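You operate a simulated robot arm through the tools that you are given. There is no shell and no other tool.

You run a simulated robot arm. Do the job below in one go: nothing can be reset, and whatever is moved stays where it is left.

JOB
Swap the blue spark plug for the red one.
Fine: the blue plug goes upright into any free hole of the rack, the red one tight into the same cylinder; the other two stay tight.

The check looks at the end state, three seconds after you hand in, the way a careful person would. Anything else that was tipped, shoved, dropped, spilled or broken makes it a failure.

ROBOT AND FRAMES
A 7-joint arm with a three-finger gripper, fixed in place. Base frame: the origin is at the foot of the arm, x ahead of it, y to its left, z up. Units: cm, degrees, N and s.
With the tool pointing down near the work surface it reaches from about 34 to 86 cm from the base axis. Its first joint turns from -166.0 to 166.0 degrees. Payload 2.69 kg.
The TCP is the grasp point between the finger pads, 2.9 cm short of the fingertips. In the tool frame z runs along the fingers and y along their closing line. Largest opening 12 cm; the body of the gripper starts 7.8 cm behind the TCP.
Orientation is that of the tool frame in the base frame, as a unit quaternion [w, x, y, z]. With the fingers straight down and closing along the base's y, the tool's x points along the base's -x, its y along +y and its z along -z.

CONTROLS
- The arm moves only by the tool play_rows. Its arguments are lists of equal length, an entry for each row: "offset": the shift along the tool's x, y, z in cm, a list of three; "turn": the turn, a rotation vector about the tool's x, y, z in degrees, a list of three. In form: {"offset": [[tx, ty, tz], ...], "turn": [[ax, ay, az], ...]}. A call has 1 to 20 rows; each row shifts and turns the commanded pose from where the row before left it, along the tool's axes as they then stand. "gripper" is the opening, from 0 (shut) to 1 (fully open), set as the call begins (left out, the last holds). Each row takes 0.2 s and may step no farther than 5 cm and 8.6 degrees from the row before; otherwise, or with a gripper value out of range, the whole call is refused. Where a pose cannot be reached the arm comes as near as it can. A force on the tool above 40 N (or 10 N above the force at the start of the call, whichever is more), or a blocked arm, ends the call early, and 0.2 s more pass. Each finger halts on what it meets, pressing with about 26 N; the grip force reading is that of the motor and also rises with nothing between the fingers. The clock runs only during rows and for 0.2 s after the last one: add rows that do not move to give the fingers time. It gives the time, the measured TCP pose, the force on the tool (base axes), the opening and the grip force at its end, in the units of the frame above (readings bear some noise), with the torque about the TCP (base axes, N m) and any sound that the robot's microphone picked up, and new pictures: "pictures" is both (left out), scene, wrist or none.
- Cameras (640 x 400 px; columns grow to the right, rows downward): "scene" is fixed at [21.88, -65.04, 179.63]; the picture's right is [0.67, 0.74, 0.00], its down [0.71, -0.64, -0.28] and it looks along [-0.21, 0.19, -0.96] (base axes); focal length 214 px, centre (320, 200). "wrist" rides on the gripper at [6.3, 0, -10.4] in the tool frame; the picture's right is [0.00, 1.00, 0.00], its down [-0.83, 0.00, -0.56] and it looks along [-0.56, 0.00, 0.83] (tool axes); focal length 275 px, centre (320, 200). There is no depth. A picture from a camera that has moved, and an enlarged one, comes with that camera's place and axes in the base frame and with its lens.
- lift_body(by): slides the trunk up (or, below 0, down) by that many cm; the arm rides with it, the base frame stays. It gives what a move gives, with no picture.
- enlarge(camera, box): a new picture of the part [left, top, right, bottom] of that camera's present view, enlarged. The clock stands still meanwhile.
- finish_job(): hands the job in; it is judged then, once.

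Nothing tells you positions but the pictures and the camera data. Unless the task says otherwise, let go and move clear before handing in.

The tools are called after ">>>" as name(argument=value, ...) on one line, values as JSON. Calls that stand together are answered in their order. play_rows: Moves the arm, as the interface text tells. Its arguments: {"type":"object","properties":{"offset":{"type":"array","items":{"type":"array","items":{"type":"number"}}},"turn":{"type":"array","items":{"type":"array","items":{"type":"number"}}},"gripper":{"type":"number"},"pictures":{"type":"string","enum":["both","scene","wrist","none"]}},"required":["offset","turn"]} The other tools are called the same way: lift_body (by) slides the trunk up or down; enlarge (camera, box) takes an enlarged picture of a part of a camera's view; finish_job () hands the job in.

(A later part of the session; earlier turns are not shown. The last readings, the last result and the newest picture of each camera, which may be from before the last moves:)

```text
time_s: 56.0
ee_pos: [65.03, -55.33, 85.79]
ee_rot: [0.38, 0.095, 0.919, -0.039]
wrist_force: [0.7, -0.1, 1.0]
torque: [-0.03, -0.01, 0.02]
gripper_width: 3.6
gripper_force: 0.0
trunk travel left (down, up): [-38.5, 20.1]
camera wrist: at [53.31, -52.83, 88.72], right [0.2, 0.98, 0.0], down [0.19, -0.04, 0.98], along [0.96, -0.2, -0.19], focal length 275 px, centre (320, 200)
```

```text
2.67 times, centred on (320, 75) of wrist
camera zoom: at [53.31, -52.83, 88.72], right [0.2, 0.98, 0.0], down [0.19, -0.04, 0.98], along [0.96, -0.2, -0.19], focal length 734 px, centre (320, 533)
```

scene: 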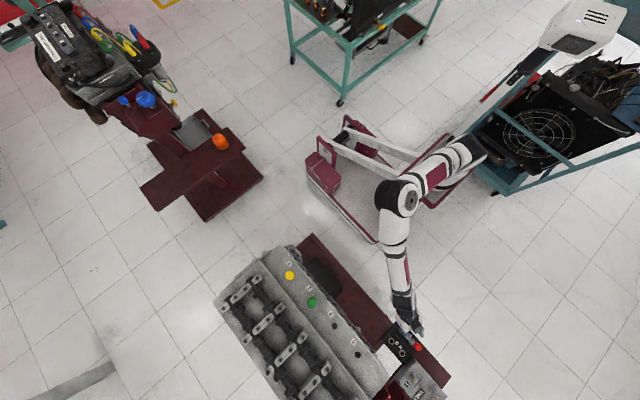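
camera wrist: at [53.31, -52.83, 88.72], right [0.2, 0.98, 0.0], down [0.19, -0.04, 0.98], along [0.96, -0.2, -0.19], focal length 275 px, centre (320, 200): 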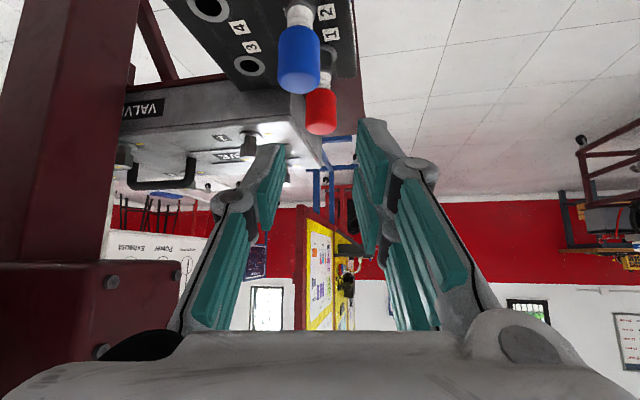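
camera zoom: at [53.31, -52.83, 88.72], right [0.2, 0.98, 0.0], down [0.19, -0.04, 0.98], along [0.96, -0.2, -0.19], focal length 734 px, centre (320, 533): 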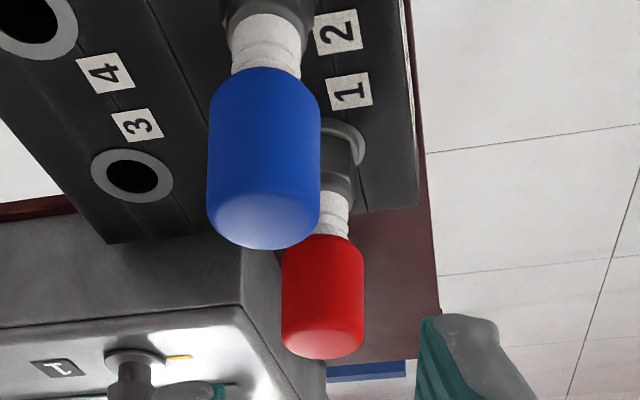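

Red is well centred laterally, with its cap from z 75.6 to 79. I'll advance along the tool axis in two stages, checking the clearance over blue.

>>> play_rows(offset=[[0, 0.03, 2.0], [0, 0.03, 2.0], [0, 0, 2.0], [0, 0, 0]], turn=[[0, 0, 0], [0, 0, 0], [0, 0, 0], [0, 0, 0]], pictures="wrist")

>>> enlarge(camera="scene", box=[375, 305, 455, 365])

```text
time_s: 57.0
ee_pos: [69.25, -56.05, 81.49]
ee_rot: [0.38, 0.096, 0.919, -0.04]
wrist_force: [-0.5, -0.2, 0.9]
torque: [0.01, 0.0, 0.03]
gripper_width: 3.6
gripper_force: 0.1
trunk travel left (down, up): [-38.5, 20.1]
camera wrist: at [57.58, -53.55, 84.46], right [0.2, 0.98, 0.0], down [0.19, -0.04, 0.98], along [0.96, -0.2, -0.19], focal length 275 px, centre (320, 200)
```

wrist: 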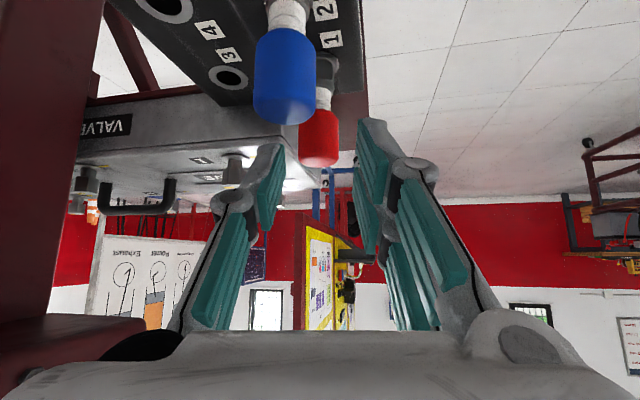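

```text
6.67 times, centred on (415, 335) of scene
camera zoom: at [21.88, -65.04, 179.63], right [0.67, 0.74, 0.0], down [0.71, -0.64, -0.28], along [-0.21, 0.19, -0.96], focal length 1430 px, centre (-313, -700)
```

zoom: 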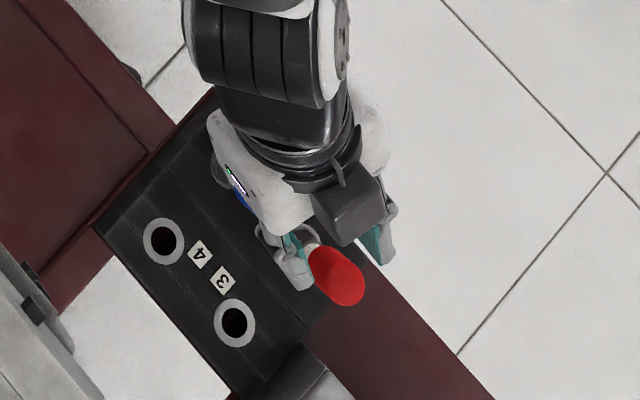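

>>> play_rows(offset=[[0, -0.03, 2.0], [0, 0, 2.0], [0, 0, 1.8], [0, 0, 0]], turn=[[0, 0, 0], [0, 0, 0], [0, 0, 0], [0, 0, 0]], pictures="wrist")

>>> enlarge(camera="wrist", box=[220, 40, 420, 240])

```text
time_s: 58.0
ee_pos: [73.13, -57.11, 77.38]
ee_rot: [0.381, 0.095, 0.919, -0.039]
wrist_force: [0.9, -0.2, 0.9]
torque: [0.05, -0.01, 0.02]
gripper_width: 3.6
gripper_force: 0.0
trunk travel left (down, up): [-38.5, 20.1]
camera wrist: at [61.49, -54.61, 80.35], right [0.2, 0.98, 0.0], down [0.19, -0.04, 0.98], along [0.96, -0.2, -0.19], focal length 275 px, centre (320, 200)
```

wrist: 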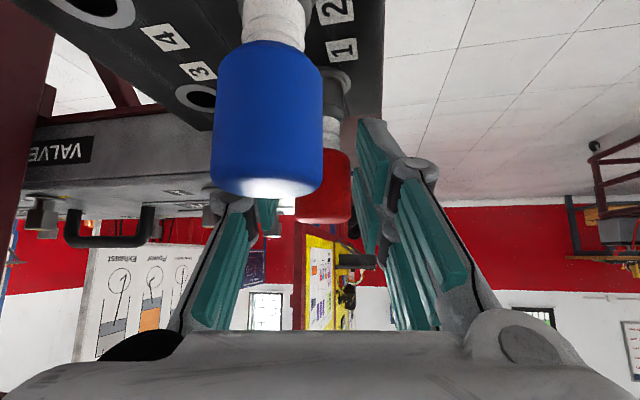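

```text
2.00 times, centred on (320, 140) of wrist
camera zoom: at [61.49, -54.61, 80.35], right [0.2, 0.98, 0.0], down [0.19, -0.04, 0.98], along [0.96, -0.2, -0.19], focal length 551 px, centre (320, 320)
```

zoom: 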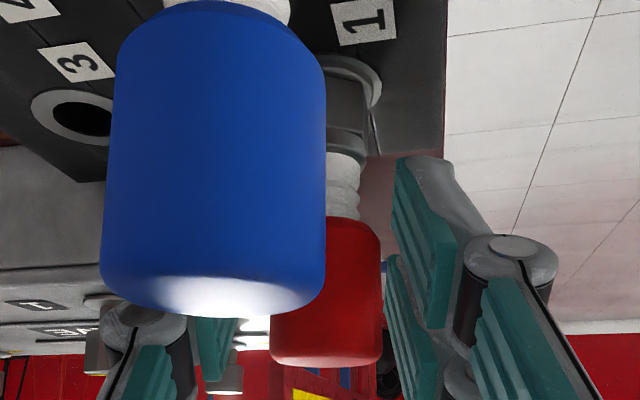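

The TCP is at the red cap's mid-height and red sits about 0.13 cm to the right. I'll centre and close.

>>> play_rows(offset=[[0, 0.13, 0], [0, 0, 0]], turn=[[0, 0, 0], [0, 0, 0]], pictures="none")

>>> play_rows(offset=[[0, 0, 0], [0, 0, 0], [0, 0, 0]], turn=[[0, 0, 0], [0, 0, 0], [0, 0, 0]], gripper=0.0, pictures="wrist")

```text
time_s: 58.6
ee_pos: [73.17, -56.89, 77.39]
ee_rot: [0.381, 0.096, 0.919, -0.04]
wrist_force: [0.1, 0.2, -0.7]
torque: [0.0, 0.01, 0.01]
gripper_width: 3.61
gripper_force: 0.1
trunk travel left (down, up): [-38.5, 20.1]
```

```text
time_s: 59.4
ee_pos: [73.25, -56.87, 77.45]
ee_rot: [0.38, 0.096, 0.919, -0.039]
wrist_force: [-0.1, -0.7, -0.9]
torque: [0.0, -0.01, -0.01]
gripper_width: 2.26
gripper_force: 26.3
trunk travel left (down, up): [-38.5, 20.1]
camera wrist: at [61.54, -54.44, 80.38], right [0.2, 0.98, 0.0], down [0.19, -0.04, 0.98], along [0.96, -0.2, -0.19], focal length 275 px, centre (320, 200)
```

wrist: 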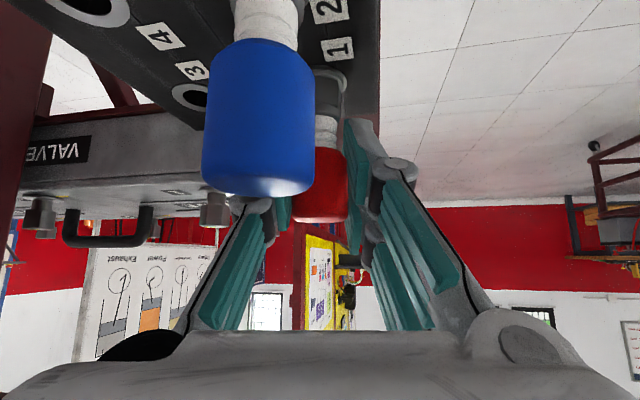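

Red is gripped at 2.26 cm with no disturbance. I'll lift it gently straight up.

>>> play_rows(offset=[[-0.177, 0, -0.177], [-0.177, 0, -0.177], [0, 0, 0]], turn=[[0, 0, 0], [0, 0, 0], [0, 0, 0]], pictures="none")

>>> play_rows(offset=[[-0.354, 0, -0.354], [-0.707, 0, -0.707], [-0.707, 0, -0.707], [-1.414, 0, -1.414], [-2.121, 0, -2.121], [-2.121, 0, -2.121], [0, 0, 0]], turn=[[0, 0, 0], [0, 0, 0], [0, 0, 0], [0, 0, 0], [0, 0, 0], [0, 0, 0], [0, 0, 0]], pictures="both")

```text
time_s: 60.2
ee_pos: [73.12, -56.89, 78.03]
ee_rot: [0.381, 0.096, 0.919, -0.04]
wrist_force: [-0.1, -0.5, -1.3]
torque: [0.0, 0.02, 0.01]
gripper_width: 2.26
gripper_force: 25.5
trunk travel left (down, up): [-38.5, 20.1]
```

```text
time_s: 61.8
ee_pos: [73.36, -57.01, 88.43]
ee_rot: [0.38, 0.096, 0.919, -0.039]
wrist_force: [0.1, -0.1, -0.4]
torque: [-0.01, 0.03, 0.0]
gripper_width: 2.28
gripper_force: 25.9
trunk travel left (down, up): [-38.5, 20.1]
camera wrist: at [61.6, -54.49, 91.41], right [0.2, 0.98, 0.0], down [0.19, -0.04, 0.98], along [0.96, -0.2, -0.2], focal length 275 px, centre (320, 200)
```

scene: 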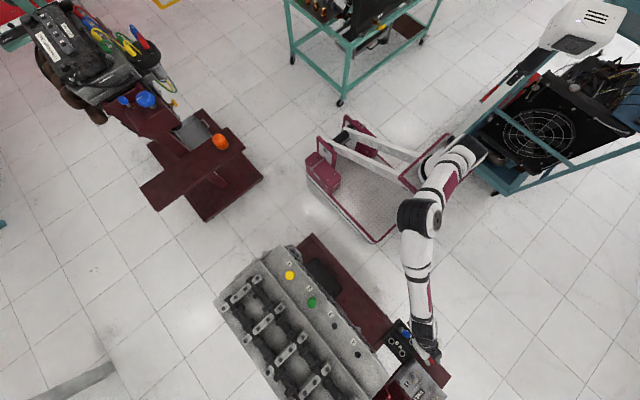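
wrist: 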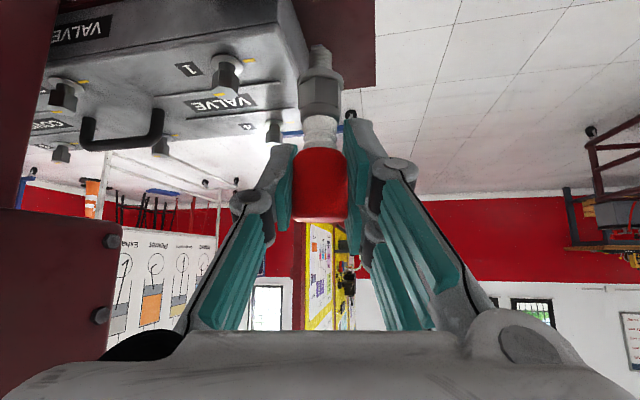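

Red is out cleanly and vertical, and blue stays standing below. I'll raise it further, retreat to the open area and raise the trunk again.

>>> play_rows(offset=[[-1.886, 0, -1.886], [-1.886, 0, -1.886], [-1.886, 0, -1.886], [1.47, 0.738, -3.168], [1.47, 0.738, -3.168], [1.47, 0.738, -3.168], [1.47, 0.738, -3.168], [1.47, 0.738, -3.168], [0, 0, 0]], turn=[[0, 0, 0], [0, 0, 0], [0, 0, 0], [0, 0, 0], [0, 0, 0], [0, 0, 0], [0, 0, 0], [0, 0, 0], [0, 0, 0]], pictures="none")

>>> enlarge(camera="scene", box=[340, 290, 460, 380])

>>> lift_body(by=20)

```text
time_s: 63.8
ee_pos: [58.1, -49.79, 102.52]
ee_rot: [0.381, 0.096, 0.919, -0.04]
wrist_force: [0.9, 0.7, -0.6]
torque: [-0.02, 0.02, -0.03]
gripper_width: 2.24
gripper_force: 26.0
trunk travel left (down, up): [-38.5, 20.1]
```

```text
4.44 times, centred on (400, 335) of scene
camera zoom: at [21.88, -65.04, 179.63], right [0.67, 0.74, 0.0], down [0.71, -0.64, -0.28], along [-0.21, 0.19, -0.96], focal length 953 px, centre (-36, -400)
```

zoom: 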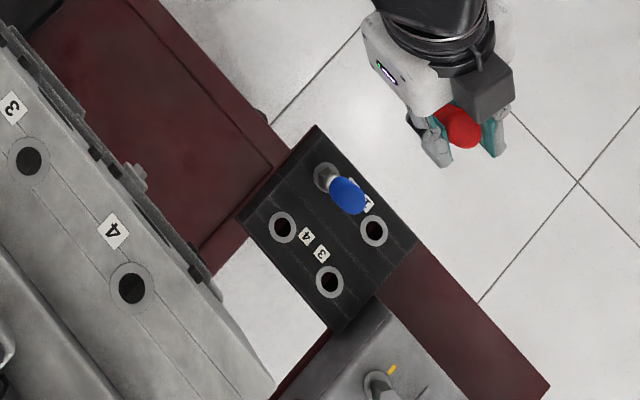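

```text
time_s: 65.9
ee_pos: [58.09, -49.93, 122.49]
ee_rot: [0.381, 0.096, 0.919, -0.04]
wrist_force: [1.0, 0.7, -0.4]
torque: [-0.01, 0.02, 0.01]
gripper_width: 2.27
gripper_force: 25.9
trunk travel left (down, up): [-58.5, 0.1]
```

Blue stands upright in the rack and the empty cylinder-4 hole is at about (47.25, -73.65, 109.7). I'll rotate red about the vertical partway, then carry it over the hole.

>>> play_rows(offset=[[0, 0, 0], [0, 0, 0], [0, 0, 0], [0, 0, 0]], turn=[[5.42, 0, 5.42], [5.42, 0, 5.42], [5.42, 0, 5.42], [0, 0, 0]], pictures="wrist")

```text
time_s: 66.9
ee_pos: [58.08, -49.88, 122.63]
ee_rot: [0.365, 0.278, 0.881, -0.115]
wrist_force: [0.1, -0.4, -0.6]
torque: [0.01, 0.02, 0.0]
gripper_width: 2.28
gripper_force: 25.4
trunk travel left (down, up): [-58.5, 0.1]
camera wrist: at [48.22, -43.08, 125.44], right [0.57, 0.82, 0.0], down [0.16, -0.11, 0.98], along [0.81, -0.56, -0.19], focal length 275 px, centre (320, 200)
```

wrist: 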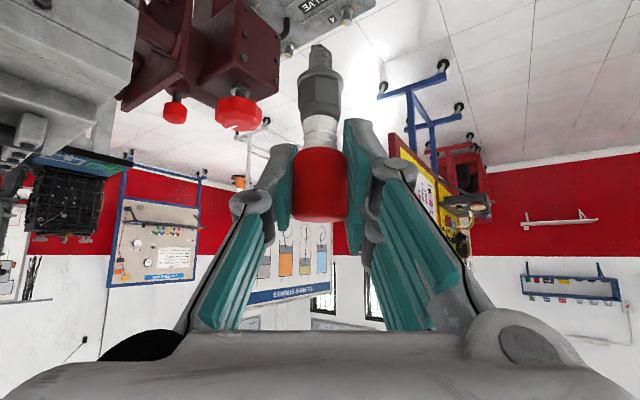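

>>> play_rows(offset=[[-0.48, -3.663, 0.48], [-0.48, -3.663, 0.48], [-0.48, -3.663, 0.48], [-0.48, -3.663, 0.48], [-0.48, -3.663, 0.48], [-0.48, -3.663, 0.48], [-0.48, -3.663, 0.48], [0, 0, 0]], turn=[[0, 0, 0], [0, 0, 0], [0, 0, 0], [0, 0, 0], [0, 0, 0], [0, 0, 0], [0, 0, 0], [0, 0, 0]], pictures="both")

```text
time_s: 68.7
ee_pos: [47.1, -73.63, 122.75]
ee_rot: [0.365, 0.277, 0.881, -0.114]
wrist_force: [-0.8, 0.6, -0.4]
torque: [0.01, 0.0, -0.06]
gripper_width: 2.27
gripper_force: 26.3
trunk travel left (down, up): [-58.5, 0.1]
camera wrist: at [37.24, -66.92, 125.67], right [0.57, 0.82, 0.0], down [0.16, -0.11, 0.98], along [0.81, -0.56, -0.19], focal length 275 px, centre (320, 200)
```

scene: 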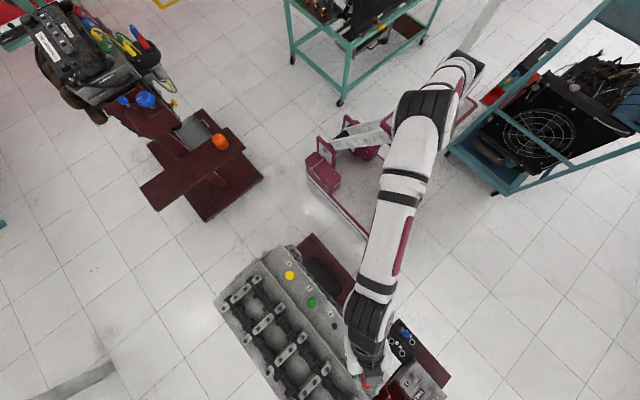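
wrist: 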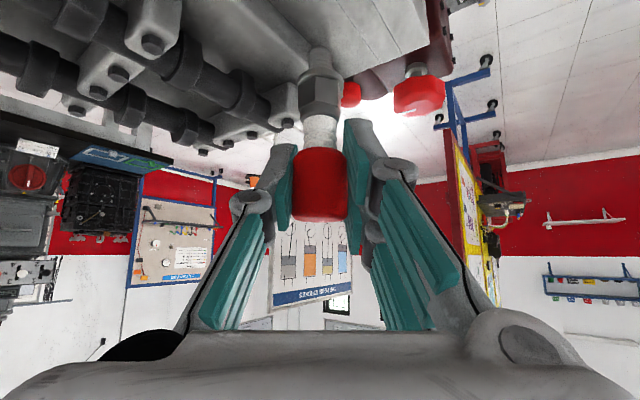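

>>> play_rows(offset=[[1.02, 0.08, 1.1], [1.04, 0.07, 1.08], [1.04, 0, 1.05], [0, 0, 0]], turn=[[0, 0, 0], [0, 0, 0], [0, 0, 0], [0, 0, 0]], pictures="wrist")

>>> enlarge(camera="wrist", box=[250, 0, 390, 110])

```text
time_s: 69.7
ee_pos: [47.3, -73.76, 118.13]
ee_rot: [0.365, 0.278, 0.881, -0.114]
wrist_force: [0.2, 0.2, -0.1]
torque: [0.01, 0.0, 0.0]
gripper_width: 2.29
gripper_force: 25.6
trunk travel left (down, up): [-58.5, 0.1]
camera wrist: at [37.56, -66.85, 121.03], right [0.57, 0.82, 0.0], down [0.16, -0.11, 0.98], along [0.81, -0.56, -0.19], focal length 275 px, centre (320, 200)
```

wrist: 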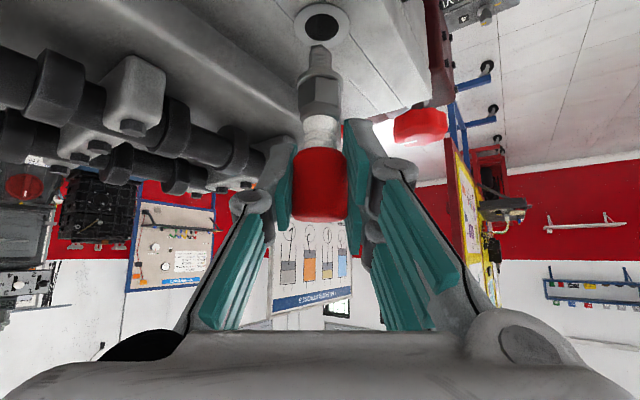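

```text
3.64 times, centred on (320, 55) of wrist
camera zoom: at [37.56, -66.85, 121.03], right [0.57, 0.82, 0.0], down [0.16, -0.11, 0.98], along [0.81, -0.56, -0.19], focal length 1001 px, centre (320, 727)
```

zoom: 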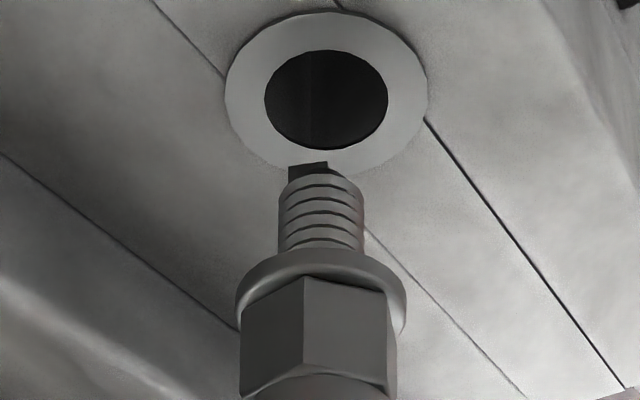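

The hole is well aligned with the plug, needing only about +0.07 cm sideways and a touch outward. I'll descend 0.9 cm and recheck.

>>> play_rows(offset=[[0.3, 0.04, 0.335], [0.3, 0.03, 0.335], [0, 0, 0]], turn=[[0, 0, 0], [0, 0, 0], [0, 0, 0]], pictures="wrist")

>>> enlarge(camera="wrist", box=[250, 0, 390, 110])

```text
time_s: 70.5
ee_pos: [47.44, -73.61, 117.2]
ee_rot: [0.366, 0.277, 0.881, -0.115]
wrist_force: [-1.2, -0.5, -0.8]
torque: [0.03, 0.11, 0.03]
gripper_width: 2.26
gripper_force: 26.4
trunk travel left (down, up): [-58.5, 0.1]
camera wrist: at [37.68, -66.87, 120.07], right [0.57, 0.82, 0.0], down [0.16, -0.11, 0.98], along [0.81, -0.56, -0.19], focal length 275 px, centre (320, 200)
```

wrist: 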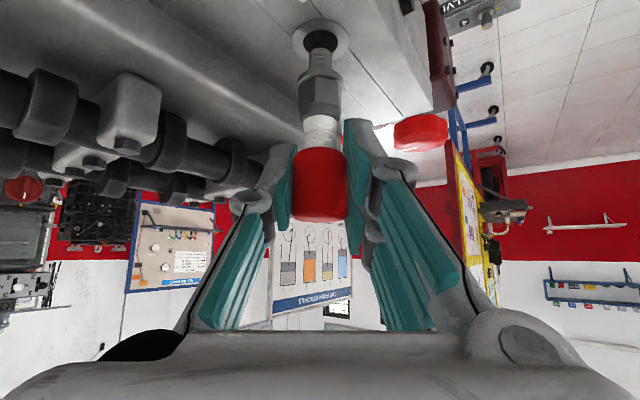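

```text
3.64 times, centred on (320, 55) of wrist
camera zoom: at [37.68, -66.87, 120.07], right [0.57, 0.82, 0.0], down [0.16, -0.11, 0.98], along [0.81, -0.56, -0.19], focal length 1001 px, centre (320, 727)
```

zoom: 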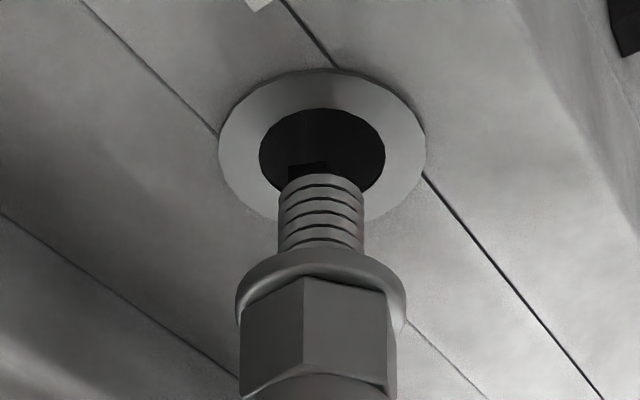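

>>> play_rows(offset=[[0.155, 0, 0.127], [0.155, 0, 0.127], [0, 0, 0]], turn=[[0, 0, 0], [0, 0, 0], [0, 0, 0]], pictures="wrist")

>>> enlarge(camera="wrist", box=[250, 0, 390, 110])

```text
time_s: 71.3
ee_pos: [47.46, -73.69, 116.7]
ee_rot: [0.366, 0.276, 0.881, -0.115]
wrist_force: [-3.4, -1.2, 7.8]
torque: [-0.09, 0.19, -0.02]
gripper_width: 2.26
gripper_force: 26.0
trunk travel left (down, up): [-58.5, 0.1]
camera wrist: at [37.59, -66.79, 119.78], right [0.57, 0.82, 0.0], down [0.16, -0.11, 0.98], along [0.81, -0.56, -0.19], focal length 275 px, centre (320, 200)
```

wrist: 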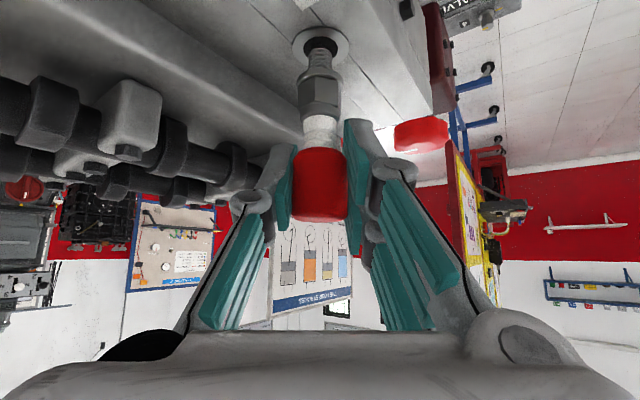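

```text
3.64 times, centred on (320, 55) of wrist
camera zoom: at [37.59, -66.79, 119.78], right [0.57, 0.82, 0.0], down [0.16, -0.11, 0.98], along [0.81, -0.56, -0.19], focal length 1001 px, centre (320, 727)
```

zoom: 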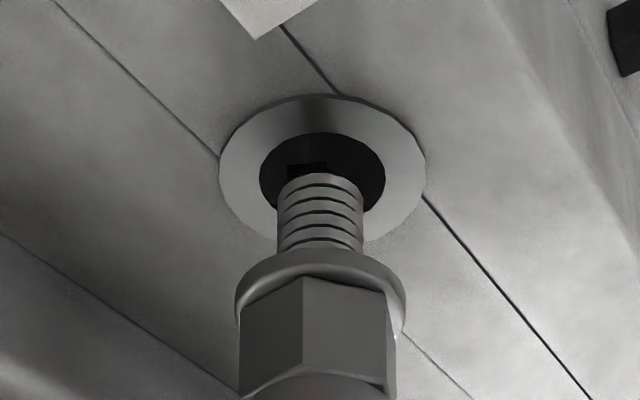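

Light contact on the +x (far) rim again. I'll lift 0.2 cm, move inward 0.22 cm and try again.

>>> play_rows(offset=[[0.014, -0.03, -0.297], [0, 0, 0], [0.1, 0, 0.1], [0.1, 0, 0.1], [0.1, 0, 0.1], [0, 0, 0]], turn=[[0, 0, 0], [0, 0, 0], [0, 0, 0], [0, 0, 0], [0, 0, 0], [0, 0, 0]], pictures="wrist")

>>> enlarge(camera="wrist", box=[250, 0, 390, 110])

```text
time_s: 72.7
ee_pos: [47.19, -73.5, 116.46]
ee_rot: [0.365, 0.277, 0.881, -0.115]
wrist_force: [-0.9, -0.7, 0.1]
torque: [0.02, -0.02, 0.0]
gripper_width: 2.27
gripper_force: 25.8
trunk travel left (down, up): [-58.5, 0.1]
camera wrist: at [37.44, -66.6, 119.46], right [0.57, 0.82, 0.0], down [0.16, -0.11, 0.98], along [0.81, -0.56, -0.19], focal length 275 px, centre (320, 200)
```

wrist: 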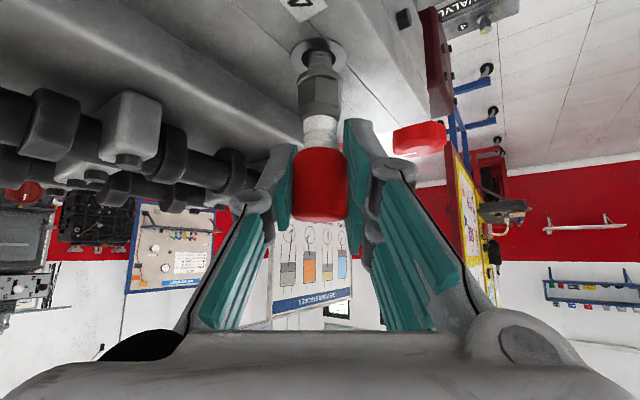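

```text
3.64 times, centred on (320, 55) of wrist
camera zoom: at [37.44, -66.6, 119.46], right [0.57, 0.82, 0.0], down [0.16, -0.11, 0.98], along [0.81, -0.56, -0.19], focal length 1001 px, centre (320, 727)
```

zoom: 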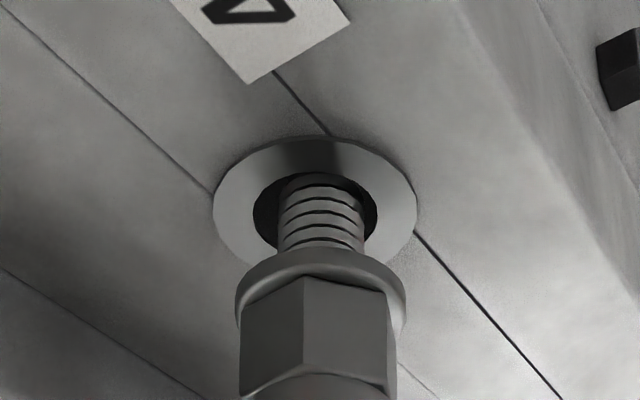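

The tip is in the hole with no force. I'll centre slightly and continue down in small steps.

>>> play_rows(offset=[[0.1, -0.05, 0.1], [0.1, 0, 0.1], [0.1, 0, 0.1], [0.1, 0, 0.1], [0, 0, 0]], turn=[[0, 0, 0], [0, 0, 0], [0, 0, 0], [0, 0, 0], [0, 0, 0]], pictures="wrist")

>>> enlarge(camera="wrist", box=[250, 0, 390, 110])

```text
time_s: 73.9
ee_pos: [47.24, -73.46, 115.91]
ee_rot: [0.365, 0.277, 0.881, -0.114]
wrist_force: [0.1, 0.5, -0.5]
torque: [0.0, -0.01, 0.0]
gripper_width: 2.25
gripper_force: 25.7
trunk travel left (down, up): [-58.5, 0.1]
camera wrist: at [37.46, -66.69, 118.85], right [0.57, 0.82, 0.0], down [0.16, -0.11, 0.98], along [0.81, -0.56, -0.19], focal length 275 px, centre (320, 200)
```

wrist: 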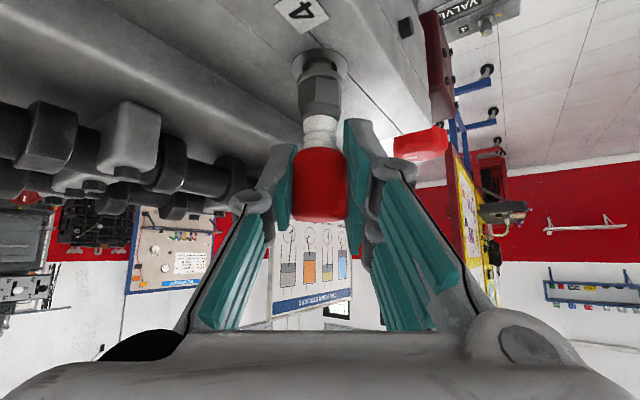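

```text
3.64 times, centred on (320, 55) of wrist
camera zoom: at [37.46, -66.69, 118.85], right [0.57, 0.82, 0.0], down [0.16, -0.11, 0.98], along [0.81, -0.56, -0.19], focal length 1001 px, centre (320, 727)
```

zoom: 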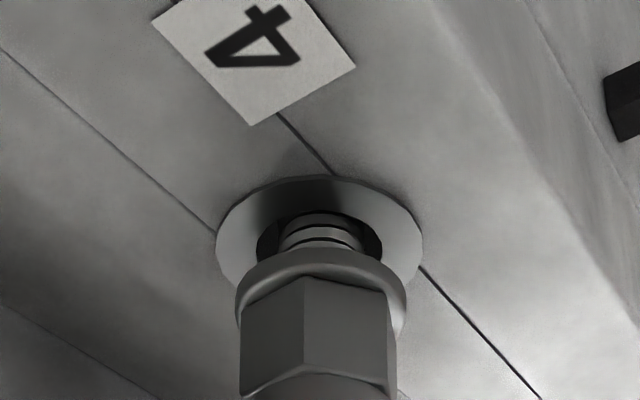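

>>> play_rows(offset=[[0.1, 0, 0.1], [0.1, 0, 0.1], [0.1, 0, 0.1], [0, 0, 0]], turn=[[0, 0, 0], [0, 0, 0], [0, 0, 0], [0, 0, 0]], pictures="none")

>>> play_rows(offset=[[0.0707, 0, 0.0707], [0.0707, 0, 0.0707], [0, 0, 0]], turn=[[0, 0, 0], [0, 0, 0], [0, 0, 0]], pictures="wrist")

>>> enlarge(camera="wrist", box=[250, 0, 390, 110])

```text
time_s: 74.9
ee_pos: [47.24, -73.44, 115.43]
ee_rot: [0.365, 0.277, 0.881, -0.115]
wrist_force: [0.5, 0.1, -1.2]
torque: [0.02, 0.05, 0.01]
gripper_width: 2.29
gripper_force: 26.1
trunk travel left (down, up): [-58.5, 0.1]
```

```text
time_s: 75.7
ee_pos: [47.14, -73.45, 115.34]
ee_rot: [0.365, 0.278, 0.881, -0.116]
wrist_force: [-8.6, 6.3, 4.7]
torque: [0.39, 0.56, -0.02]
gripper_width: 2.24
gripper_force: 26.5
trunk travel left (down, up): [-58.5, 0.1]
camera wrist: at [37.33, -66.62, 118.23], right [0.57, 0.82, 0.0], down [0.16, -0.11, 0.98], along [0.81, -0.56, -0.19], focal length 275 px, centre (320, 200)
```

wrist: 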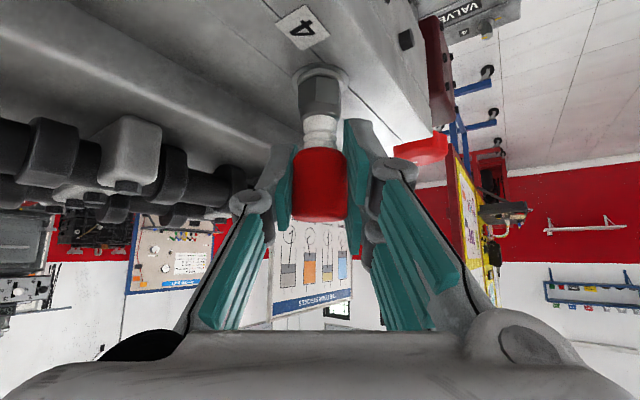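

```text
3.64 times, centred on (320, 55) of wrist
camera zoom: at [37.33, -66.62, 118.23], right [0.57, 0.82, 0.0], down [0.16, -0.11, 0.98], along [0.81, -0.56, -0.19], focal length 1001 px, centre (320, 727)
```

zoom: 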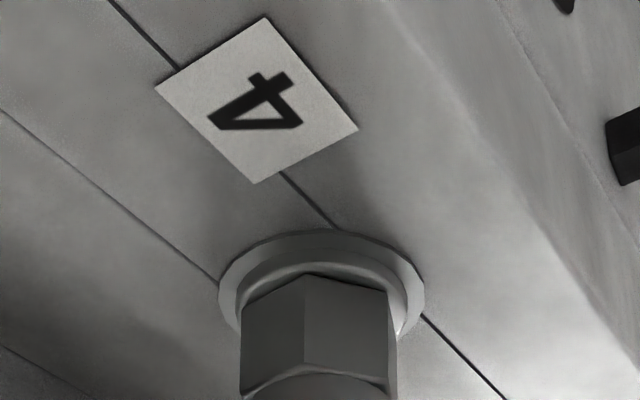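

The plug has gone fully into the hole and the collar now centres it with about 10 N of side force. I'll relax the arm inward by 0.15 cm.

>>> play_rows(offset=[[0.106, 0, -0.106], [0, 0, 0]], turn=[[0, 0, 0], [0, 0, 0]], pictures="none")

```text
time_s: 76.3
ee_pos: [47.09, -73.38, 115.34]
ee_rot: [0.365, 0.277, 0.881, -0.115]
wrist_force: [-1.8, -5.4, 2.8]
torque: [-0.38, 0.08, 0.0]
gripper_width: 2.27
gripper_force: 26.3
trunk travel left (down, up): [-58.5, 0.1]
```

>>> play_rows(offset=[[0.03, -0.05, 0.03], [0, 0, 0], [0, 0, 0], [0, 0, 0], [0, 0, 0], [0, 0, 0]], turn=[[0, 0, 0], [5.6, 0, 5.6], [5.6, 0, 5.6], [5.6, 0, 5.6], [5.6, 0, 5.6], [0, 0, 0]], pictures="wrist")

>>> enlarge(camera="wrist", box=[250, 0, 390, 110])

```text
time_s: 77.7
ee_pos: [47.09, -73.3, 115.35]
ee_rot: [0.321, 0.507, 0.772, -0.21]
wrist_force: [4.8, -1.6, 10.5]
torque: [-0.15, -0.36, 0.0]
gripper_width: 2.29
gripper_force: 25.8
trunk travel left (down, up): [-58.5, 0.1]
camera wrist: at [42.36, -62.43, 118.24], right [0.92, 0.4, 0.0], down [0.08, -0.18, 0.98], along [0.39, -0.9, -0.19], focal length 275 px, centre (320, 200)
```

wrist: 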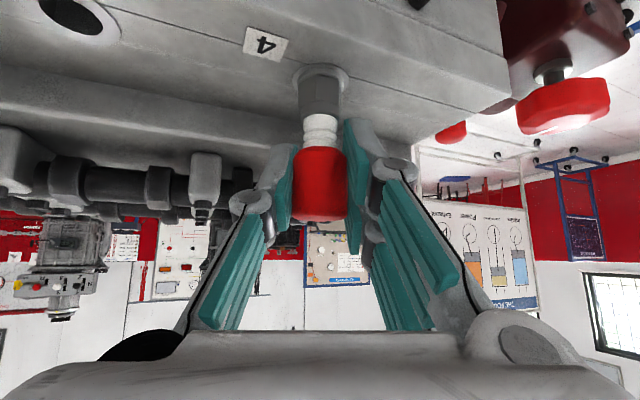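

```text
3.64 times, centred on (320, 55) of wrist
camera zoom: at [42.36, -62.43, 118.24], right [0.92, 0.4, 0.0], down [0.08, -0.18, 0.98], along [0.39, -0.9, -0.19], focal length 1001 px, centre (320, 727)
```

zoom: 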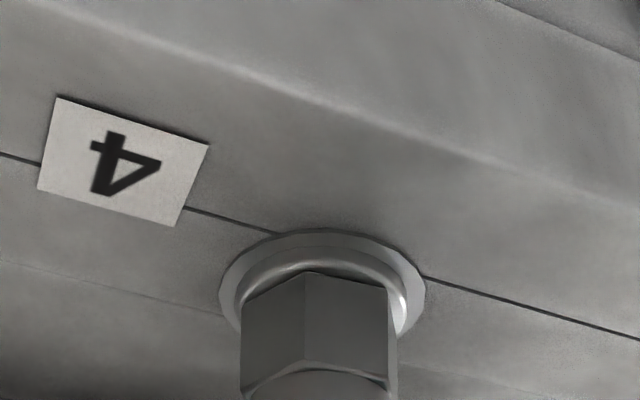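

>>> play_rows(offset=[[0, 0, 0], [0, 0, 0], [0, 0, 0], [0, 0, 0], [0, 0, 0]], turn=[[5.9, 0, 5.9], [5.9, 0, 5.9], [5.9, 0, 5.9], [5.9, 0, 5.9], [0, 0, 0]], pictures="wrist")

>>> enlarge(camera="wrist", box=[250, 0, 390, 110])

```text
time_s: 78.9
ee_pos: [47.22, -73.33, 115.38]
ee_rot: [0.247, 0.707, 0.594, -0.294]
wrist_force: [8.1, 4.1, 17.5]
torque: [0.15, -0.44, 0.01]
gripper_width: 2.29
gripper_force: 25.9
trunk travel left (down, up): [-58.5, 0.1]
camera wrist: at [49.12, -61.62, 118.27], right [0.99, -0.17, 0.0], down [-0.03, -0.19, 0.98], along [-0.17, -0.97, -0.19], focal length 275 px, centre (320, 200)
```

wrist: 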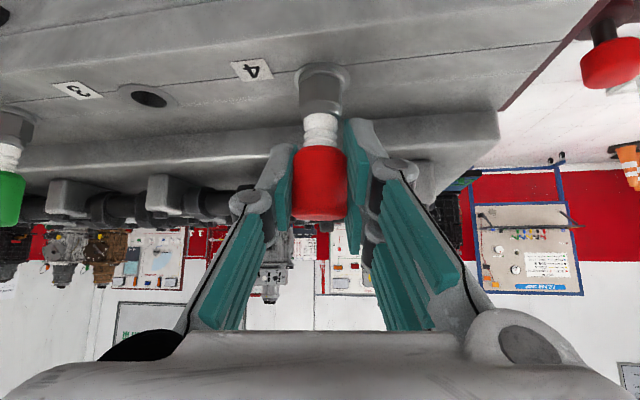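

```text
3.64 times, centred on (320, 55) of wrist
camera zoom: at [49.12, -61.62, 118.27], right [0.99, -0.17, 0.0], down [-0.03, -0.19, 0.98], along [-0.17, -0.97, -0.19], focal length 1001 px, centre (320, 727)
```

zoom: 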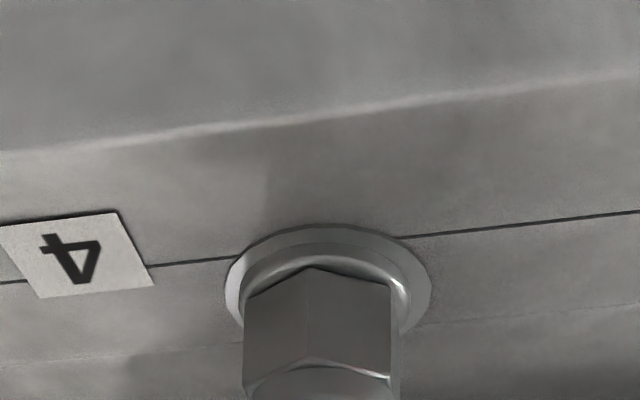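

I've turned it about 65° clockwise with the hex following. Downward load has built up to 17 N, so I'll relax the arm position and look at the forces.

>>> play_rows(offset=[[-0.064, 0.081, -0.148], [0, 0, 0]], turn=[[0, 0, 0], [0, 0, 0]], pictures="none")

```text
time_s: 79.5
ee_pos: [47.26, -73.36, 115.32]
ee_rot: [0.245, 0.708, 0.593, -0.294]
wrist_force: [7.5, -0.8, 9.7]
torque: [-0.1, -0.38, -0.01]
gripper_width: 2.26
gripper_force: 26.5
trunk travel left (down, up): [-58.5, 0.1]
```

>>> play_rows(offset=[[-0.094, 0.1, -0.118], [0, 0, 0]], turn=[[0, 0, 0], [0, 0, 0]], pictures="none")

```text
time_s: 80.1
ee_pos: [47.23, -73.39, 115.42]
ee_rot: [0.244, 0.708, 0.594, -0.293]
wrist_force: [2.7, -0.1, 0.7]
torque: [-0.04, -0.17, -0.02]
gripper_width: 2.28
gripper_force: 25.6
trunk travel left (down, up): [-58.5, 0.1]
```

>>> play_rows(offset=[[-0.106, 0.02, -0.106], [0, 0, 0]], turn=[[0, 0, 0], [0, 0, 0]], pictures="wrist")

>>> enlarge(camera="wrist", box=[250, 0, 390, 110])

```text
time_s: 80.7
ee_pos: [47.29, -73.38, 115.4]
ee_rot: [0.244, 0.708, 0.594, -0.293]
wrist_force: [1.4, -3.2, -12.6]
torque: [-0.26, 0.01, 0.0]
gripper_width: 2.29
gripper_force: 26.0
trunk travel left (down, up): [-58.5, 0.1]
camera wrist: at [49.19, -61.68, 118.38], right [0.99, -0.17, -0.01], down [-0.03, -0.2, 0.98], along [-0.17, -0.97, -0.2], focal length 275 px, centre (320, 200)
```

wrist: 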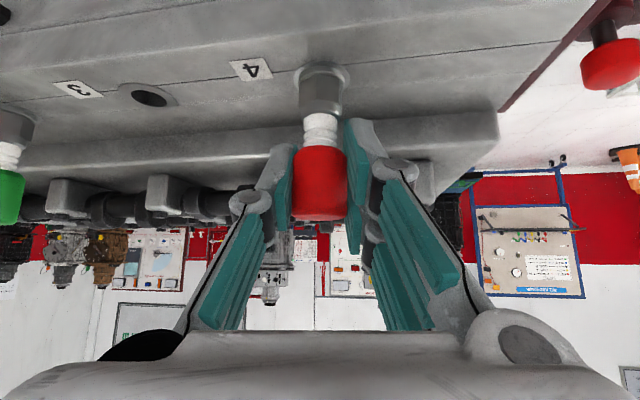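

```text
3.64 times, centred on (320, 55) of wrist
camera zoom: at [49.19, -61.68, 118.38], right [0.99, -0.17, -0.01], down [-0.03, -0.2, 0.98], along [-0.17, -0.97, -0.2], focal length 1001 px, centre (320, 727)
```

zoom: 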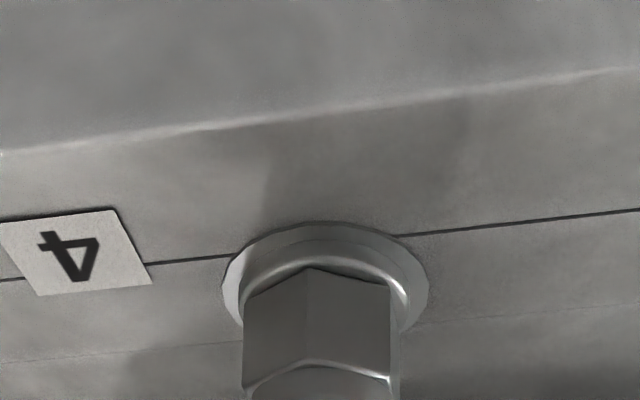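

The plug now holds against a 12 N pull, so the thread has engaged. I'll relax, open, swing back counter-clockwise and take another tightening stroke.

>>> play_rows(offset=[[0.095, 0, 0.095], [0, 0, 0]], turn=[[0, 0, 0], [0, 0, 0]], pictures="none")

>>> play_rows(offset=[[0, 0, 0], [0, 0, 0], [0, 0, 0], [0, 0, 0], [0, 0, 0], [0, 0, 0], [0, 0, 0], [0, 0, 0], [0, 0, 0], [0, 0, 0], [0, 0, 0], [0, 0, 0], [0, 0, 0], [0, 0, 0]], turn=[[0, 0, 0], [0, 0, 0], [-5.4, 0, -5.4], [-5.4, 0, -5.4], [-5.4, 0, -5.4], [-5.4, 0, -5.4], [-5.4, 0, -5.4], [-5.4, 0, -5.4], [-5.4, 0, -5.4], [-5.4, 0, -5.4], [-5.4, 0, -5.4], [-5.4, 0, -5.4], [-5.4, 0, -5.4], [0, 0, 0]], gripper=0.45, pictures="wrist")

>>> enlarge(camera="wrist", box=[250, 40, 390, 240])

```text
time_s: 81.3
ee_pos: [47.3, -73.3, 115.44]
ee_rot: [0.246, 0.707, 0.595, -0.292]
wrist_force: [-2.7, 2.3, -14.1]
torque: [0.12, 0.17, 0.0]
gripper_width: 2.27
gripper_force: 26.0
trunk travel left (down, up): [-58.5, 0.1]
```

```text
time_s: 84.3
ee_pos: [47.29, -73.33, 115.6]
ee_rot: [0.379, 0.129, 0.915, -0.053]
wrist_force: [0.8, 0.6, 0.4]
torque: [0.0, 0.0, -0.01]
gripper_width: 5.41
gripper_force: 0.0
trunk travel left (down, up): [-58.5, 0.1]
camera wrist: at [35.81, -70.07, 118.59], right [0.27, 0.96, 0.0], down [0.19, -0.05, 0.98], along [0.94, -0.27, -0.19], focal length 275 px, centre (320, 200)
```

wrist: 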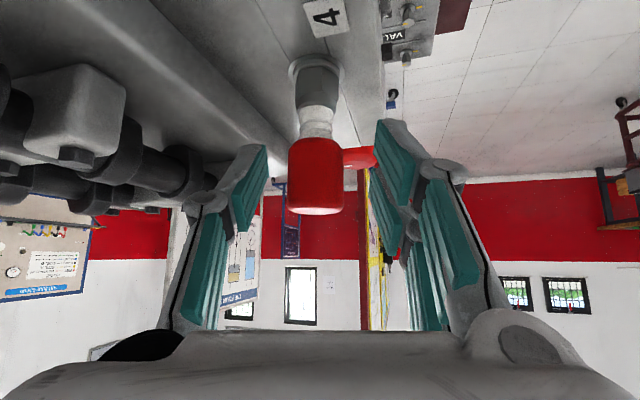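

```text
2.00 times, centred on (320, 140) of wrist
camera zoom: at [35.81, -70.07, 118.59], right [0.27, 0.96, 0.0], down [0.19, -0.05, 0.98], along [0.94, -0.27, -0.19], focal length 551 px, centre (320, 320)
```

zoom: 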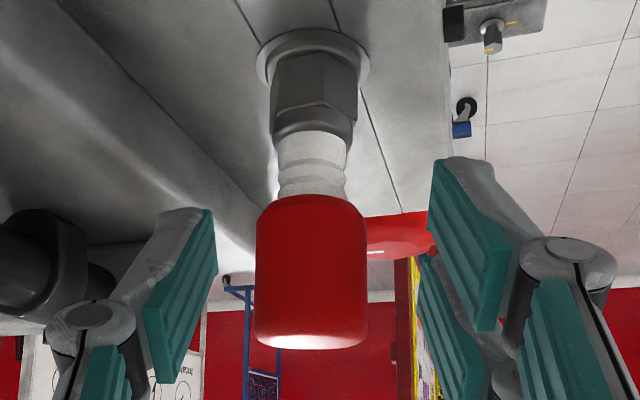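

The plug sits upright at about (47.24, -73.5), 0.19 cm to the left of the TCP. I'll recentre, lower 0.35 cm, regrip and continue clockwise.

>>> play_rows(offset=[[0.124, -0.1, 0.124], [0.123, -0.09, 0.123], [0, 0, 0]], turn=[[0, 0, 0], [0, 0, 0], [0, 0, 0]], pictures="none")

>>> play_rows(offset=[[0, 0, 0], [0, 0, 0], [0, 0, 0]], turn=[[0, 0, 0], [0, 0, 0], [0, 0, 0]], gripper=0.0, pictures="wrist")

>>> enlarge(camera="wrist", box=[250, 0, 390, 110])

```text
time_s: 85.1
ee_pos: [47.25, -73.51, 115.2]
ee_rot: [0.379, 0.128, 0.915, -0.053]
wrist_force: [-0.2, 0.7, -0.5]
torque: [0.02, 0.0, 0.0]
gripper_width: 5.41
gripper_force: 0.0
trunk travel left (down, up): [-58.5, 0.1]
```

```text
time_s: 85.9
ee_pos: [47.12, -73.6, 115.25]
ee_rot: [0.379, 0.129, 0.915, -0.054]
wrist_force: [0.0, -0.8, 0.2]
torque: [-0.03, -0.01, -0.04]
gripper_width: 2.27
gripper_force: 26.3
trunk travel left (down, up): [-58.5, 0.1]
camera wrist: at [35.76, -70.21, 118.22], right [0.27, 0.96, 0.0], down [0.19, -0.05, 0.98], along [0.94, -0.27, -0.19], focal length 275 px, centre (320, 200)
```

wrist: 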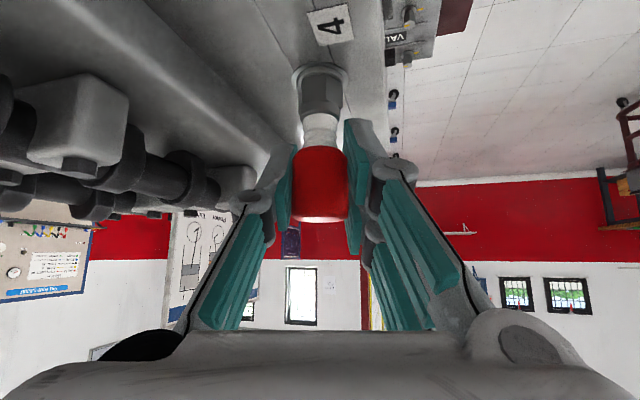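

```text
3.64 times, centred on (320, 55) of wrist
camera zoom: at [35.76, -70.21, 118.22], right [0.27, 0.96, 0.0], down [0.19, -0.05, 0.98], along [0.94, -0.27, -0.19], focal length 1001 px, centre (320, 727)
```

zoom: 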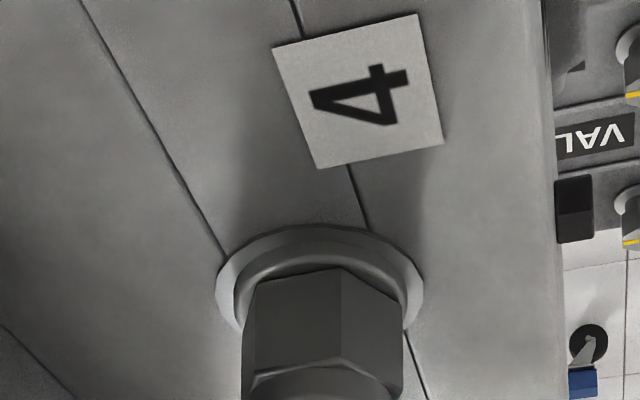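

>>> play_rows(offset=[[0, 0, 0], [0, 0, 0], [0, 0, 0], [0, 0, 0], [0, 0, 0], [0, 0, 0]], turn=[[5.9, 0, 5.9], [5.9, 0, 5.9], [5.9, 0, 5.9], [5.9, 0, 5.9], [5.9, 0, 5.9], [0, 0, 0]], pictures="wrist")

>>> enlarge(camera="wrist", box=[250, 0, 390, 110])

```text
time_s: 87.3
ee_pos: [47.3, -73.5, 115.3]
ee_rot: [0.336, 0.446, 0.809, -0.185]
wrist_force: [-1.4, 5.0, 8.7]
torque: [0.28, 0.09, 0.0]
gripper_width: 2.28
gripper_force: 25.6
trunk travel left (down, up): [-58.5, 0.1]
camera wrist: at [40.81, -63.49, 118.22], right [0.84, 0.54, 0.0], down [0.11, -0.16, 0.98], along [0.53, -0.83, -0.19], focal length 275 px, centre (320, 200)
```

wrist: 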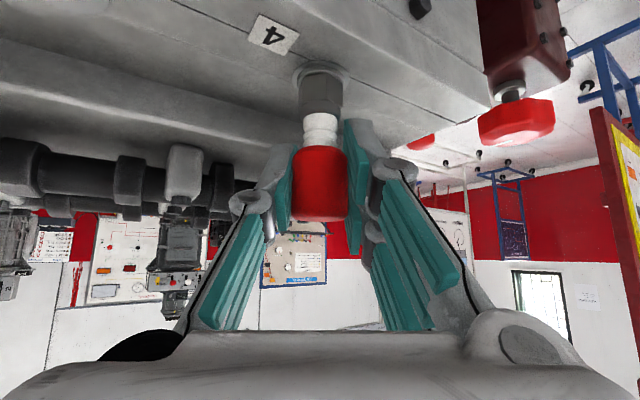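

```text
3.64 times, centred on (320, 55) of wrist
camera zoom: at [40.81, -63.49, 118.22], right [0.84, 0.54, 0.0], down [0.11, -0.16, 0.98], along [0.53, -0.83, -0.19], focal length 1001 px, centre (320, 727)
```

zoom: 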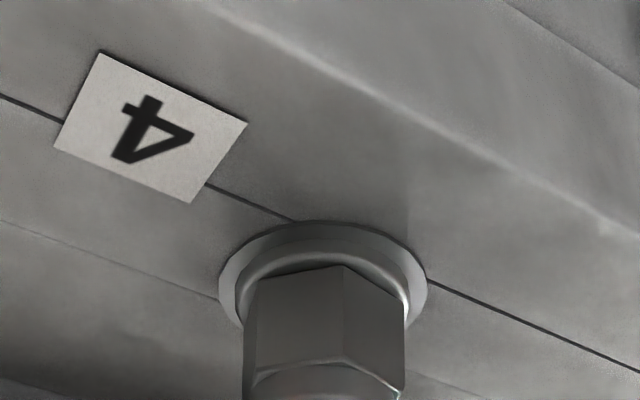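

>>> play_rows(offset=[[0, 0, 0], [0, 0, 0], [0, 0, 0], [0, 0, 0], [0, 0, 0], [0, 0, 0]], turn=[[5.9, 0, 5.9], [5.9, 0, 5.9], [5.9, 0, 5.9], [5.9, 0, 5.9], [5.9, 0, 5.9], [0, 0, 0]], pictures="wrist")

>>> enlarge(camera="wrist", box=[250, 0, 390, 110])

```text
time_s: 88.7
ee_pos: [47.09, -73.54, 115.36]
ee_rot: [0.249, 0.705, 0.596, -0.293]
wrist_force: [1.4, -1.0, 16.9]
torque: [-0.18, -0.05, -0.02]
gripper_width: 2.29
gripper_force: 26.0
trunk travel left (down, up): [-58.5, 0.1]
camera wrist: at [49.04, -61.81, 118.26], right [0.99, -0.16, 0.0], down [-0.03, -0.19, 0.98], along [-0.16, -0.97, -0.19], focal length 275 px, centre (320, 200)
```

wrist: 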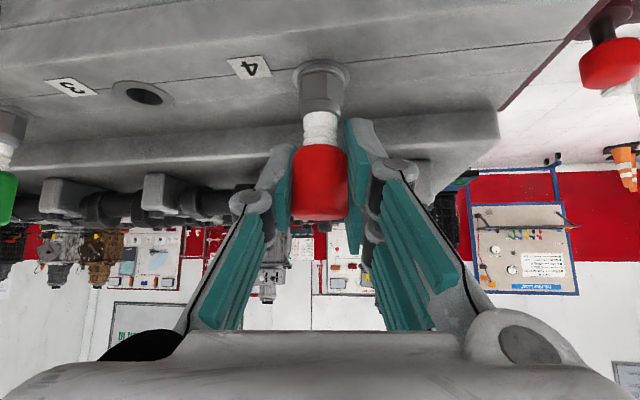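

```text
3.64 times, centred on (320, 55) of wrist
camera zoom: at [49.04, -61.81, 118.26], right [0.99, -0.16, 0.0], down [-0.03, -0.19, 0.98], along [-0.16, -0.97, -0.19], focal length 1001 px, centre (320, 727)
```

zoom: 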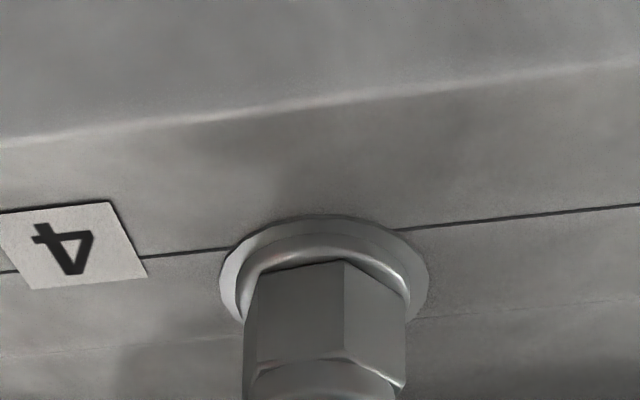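

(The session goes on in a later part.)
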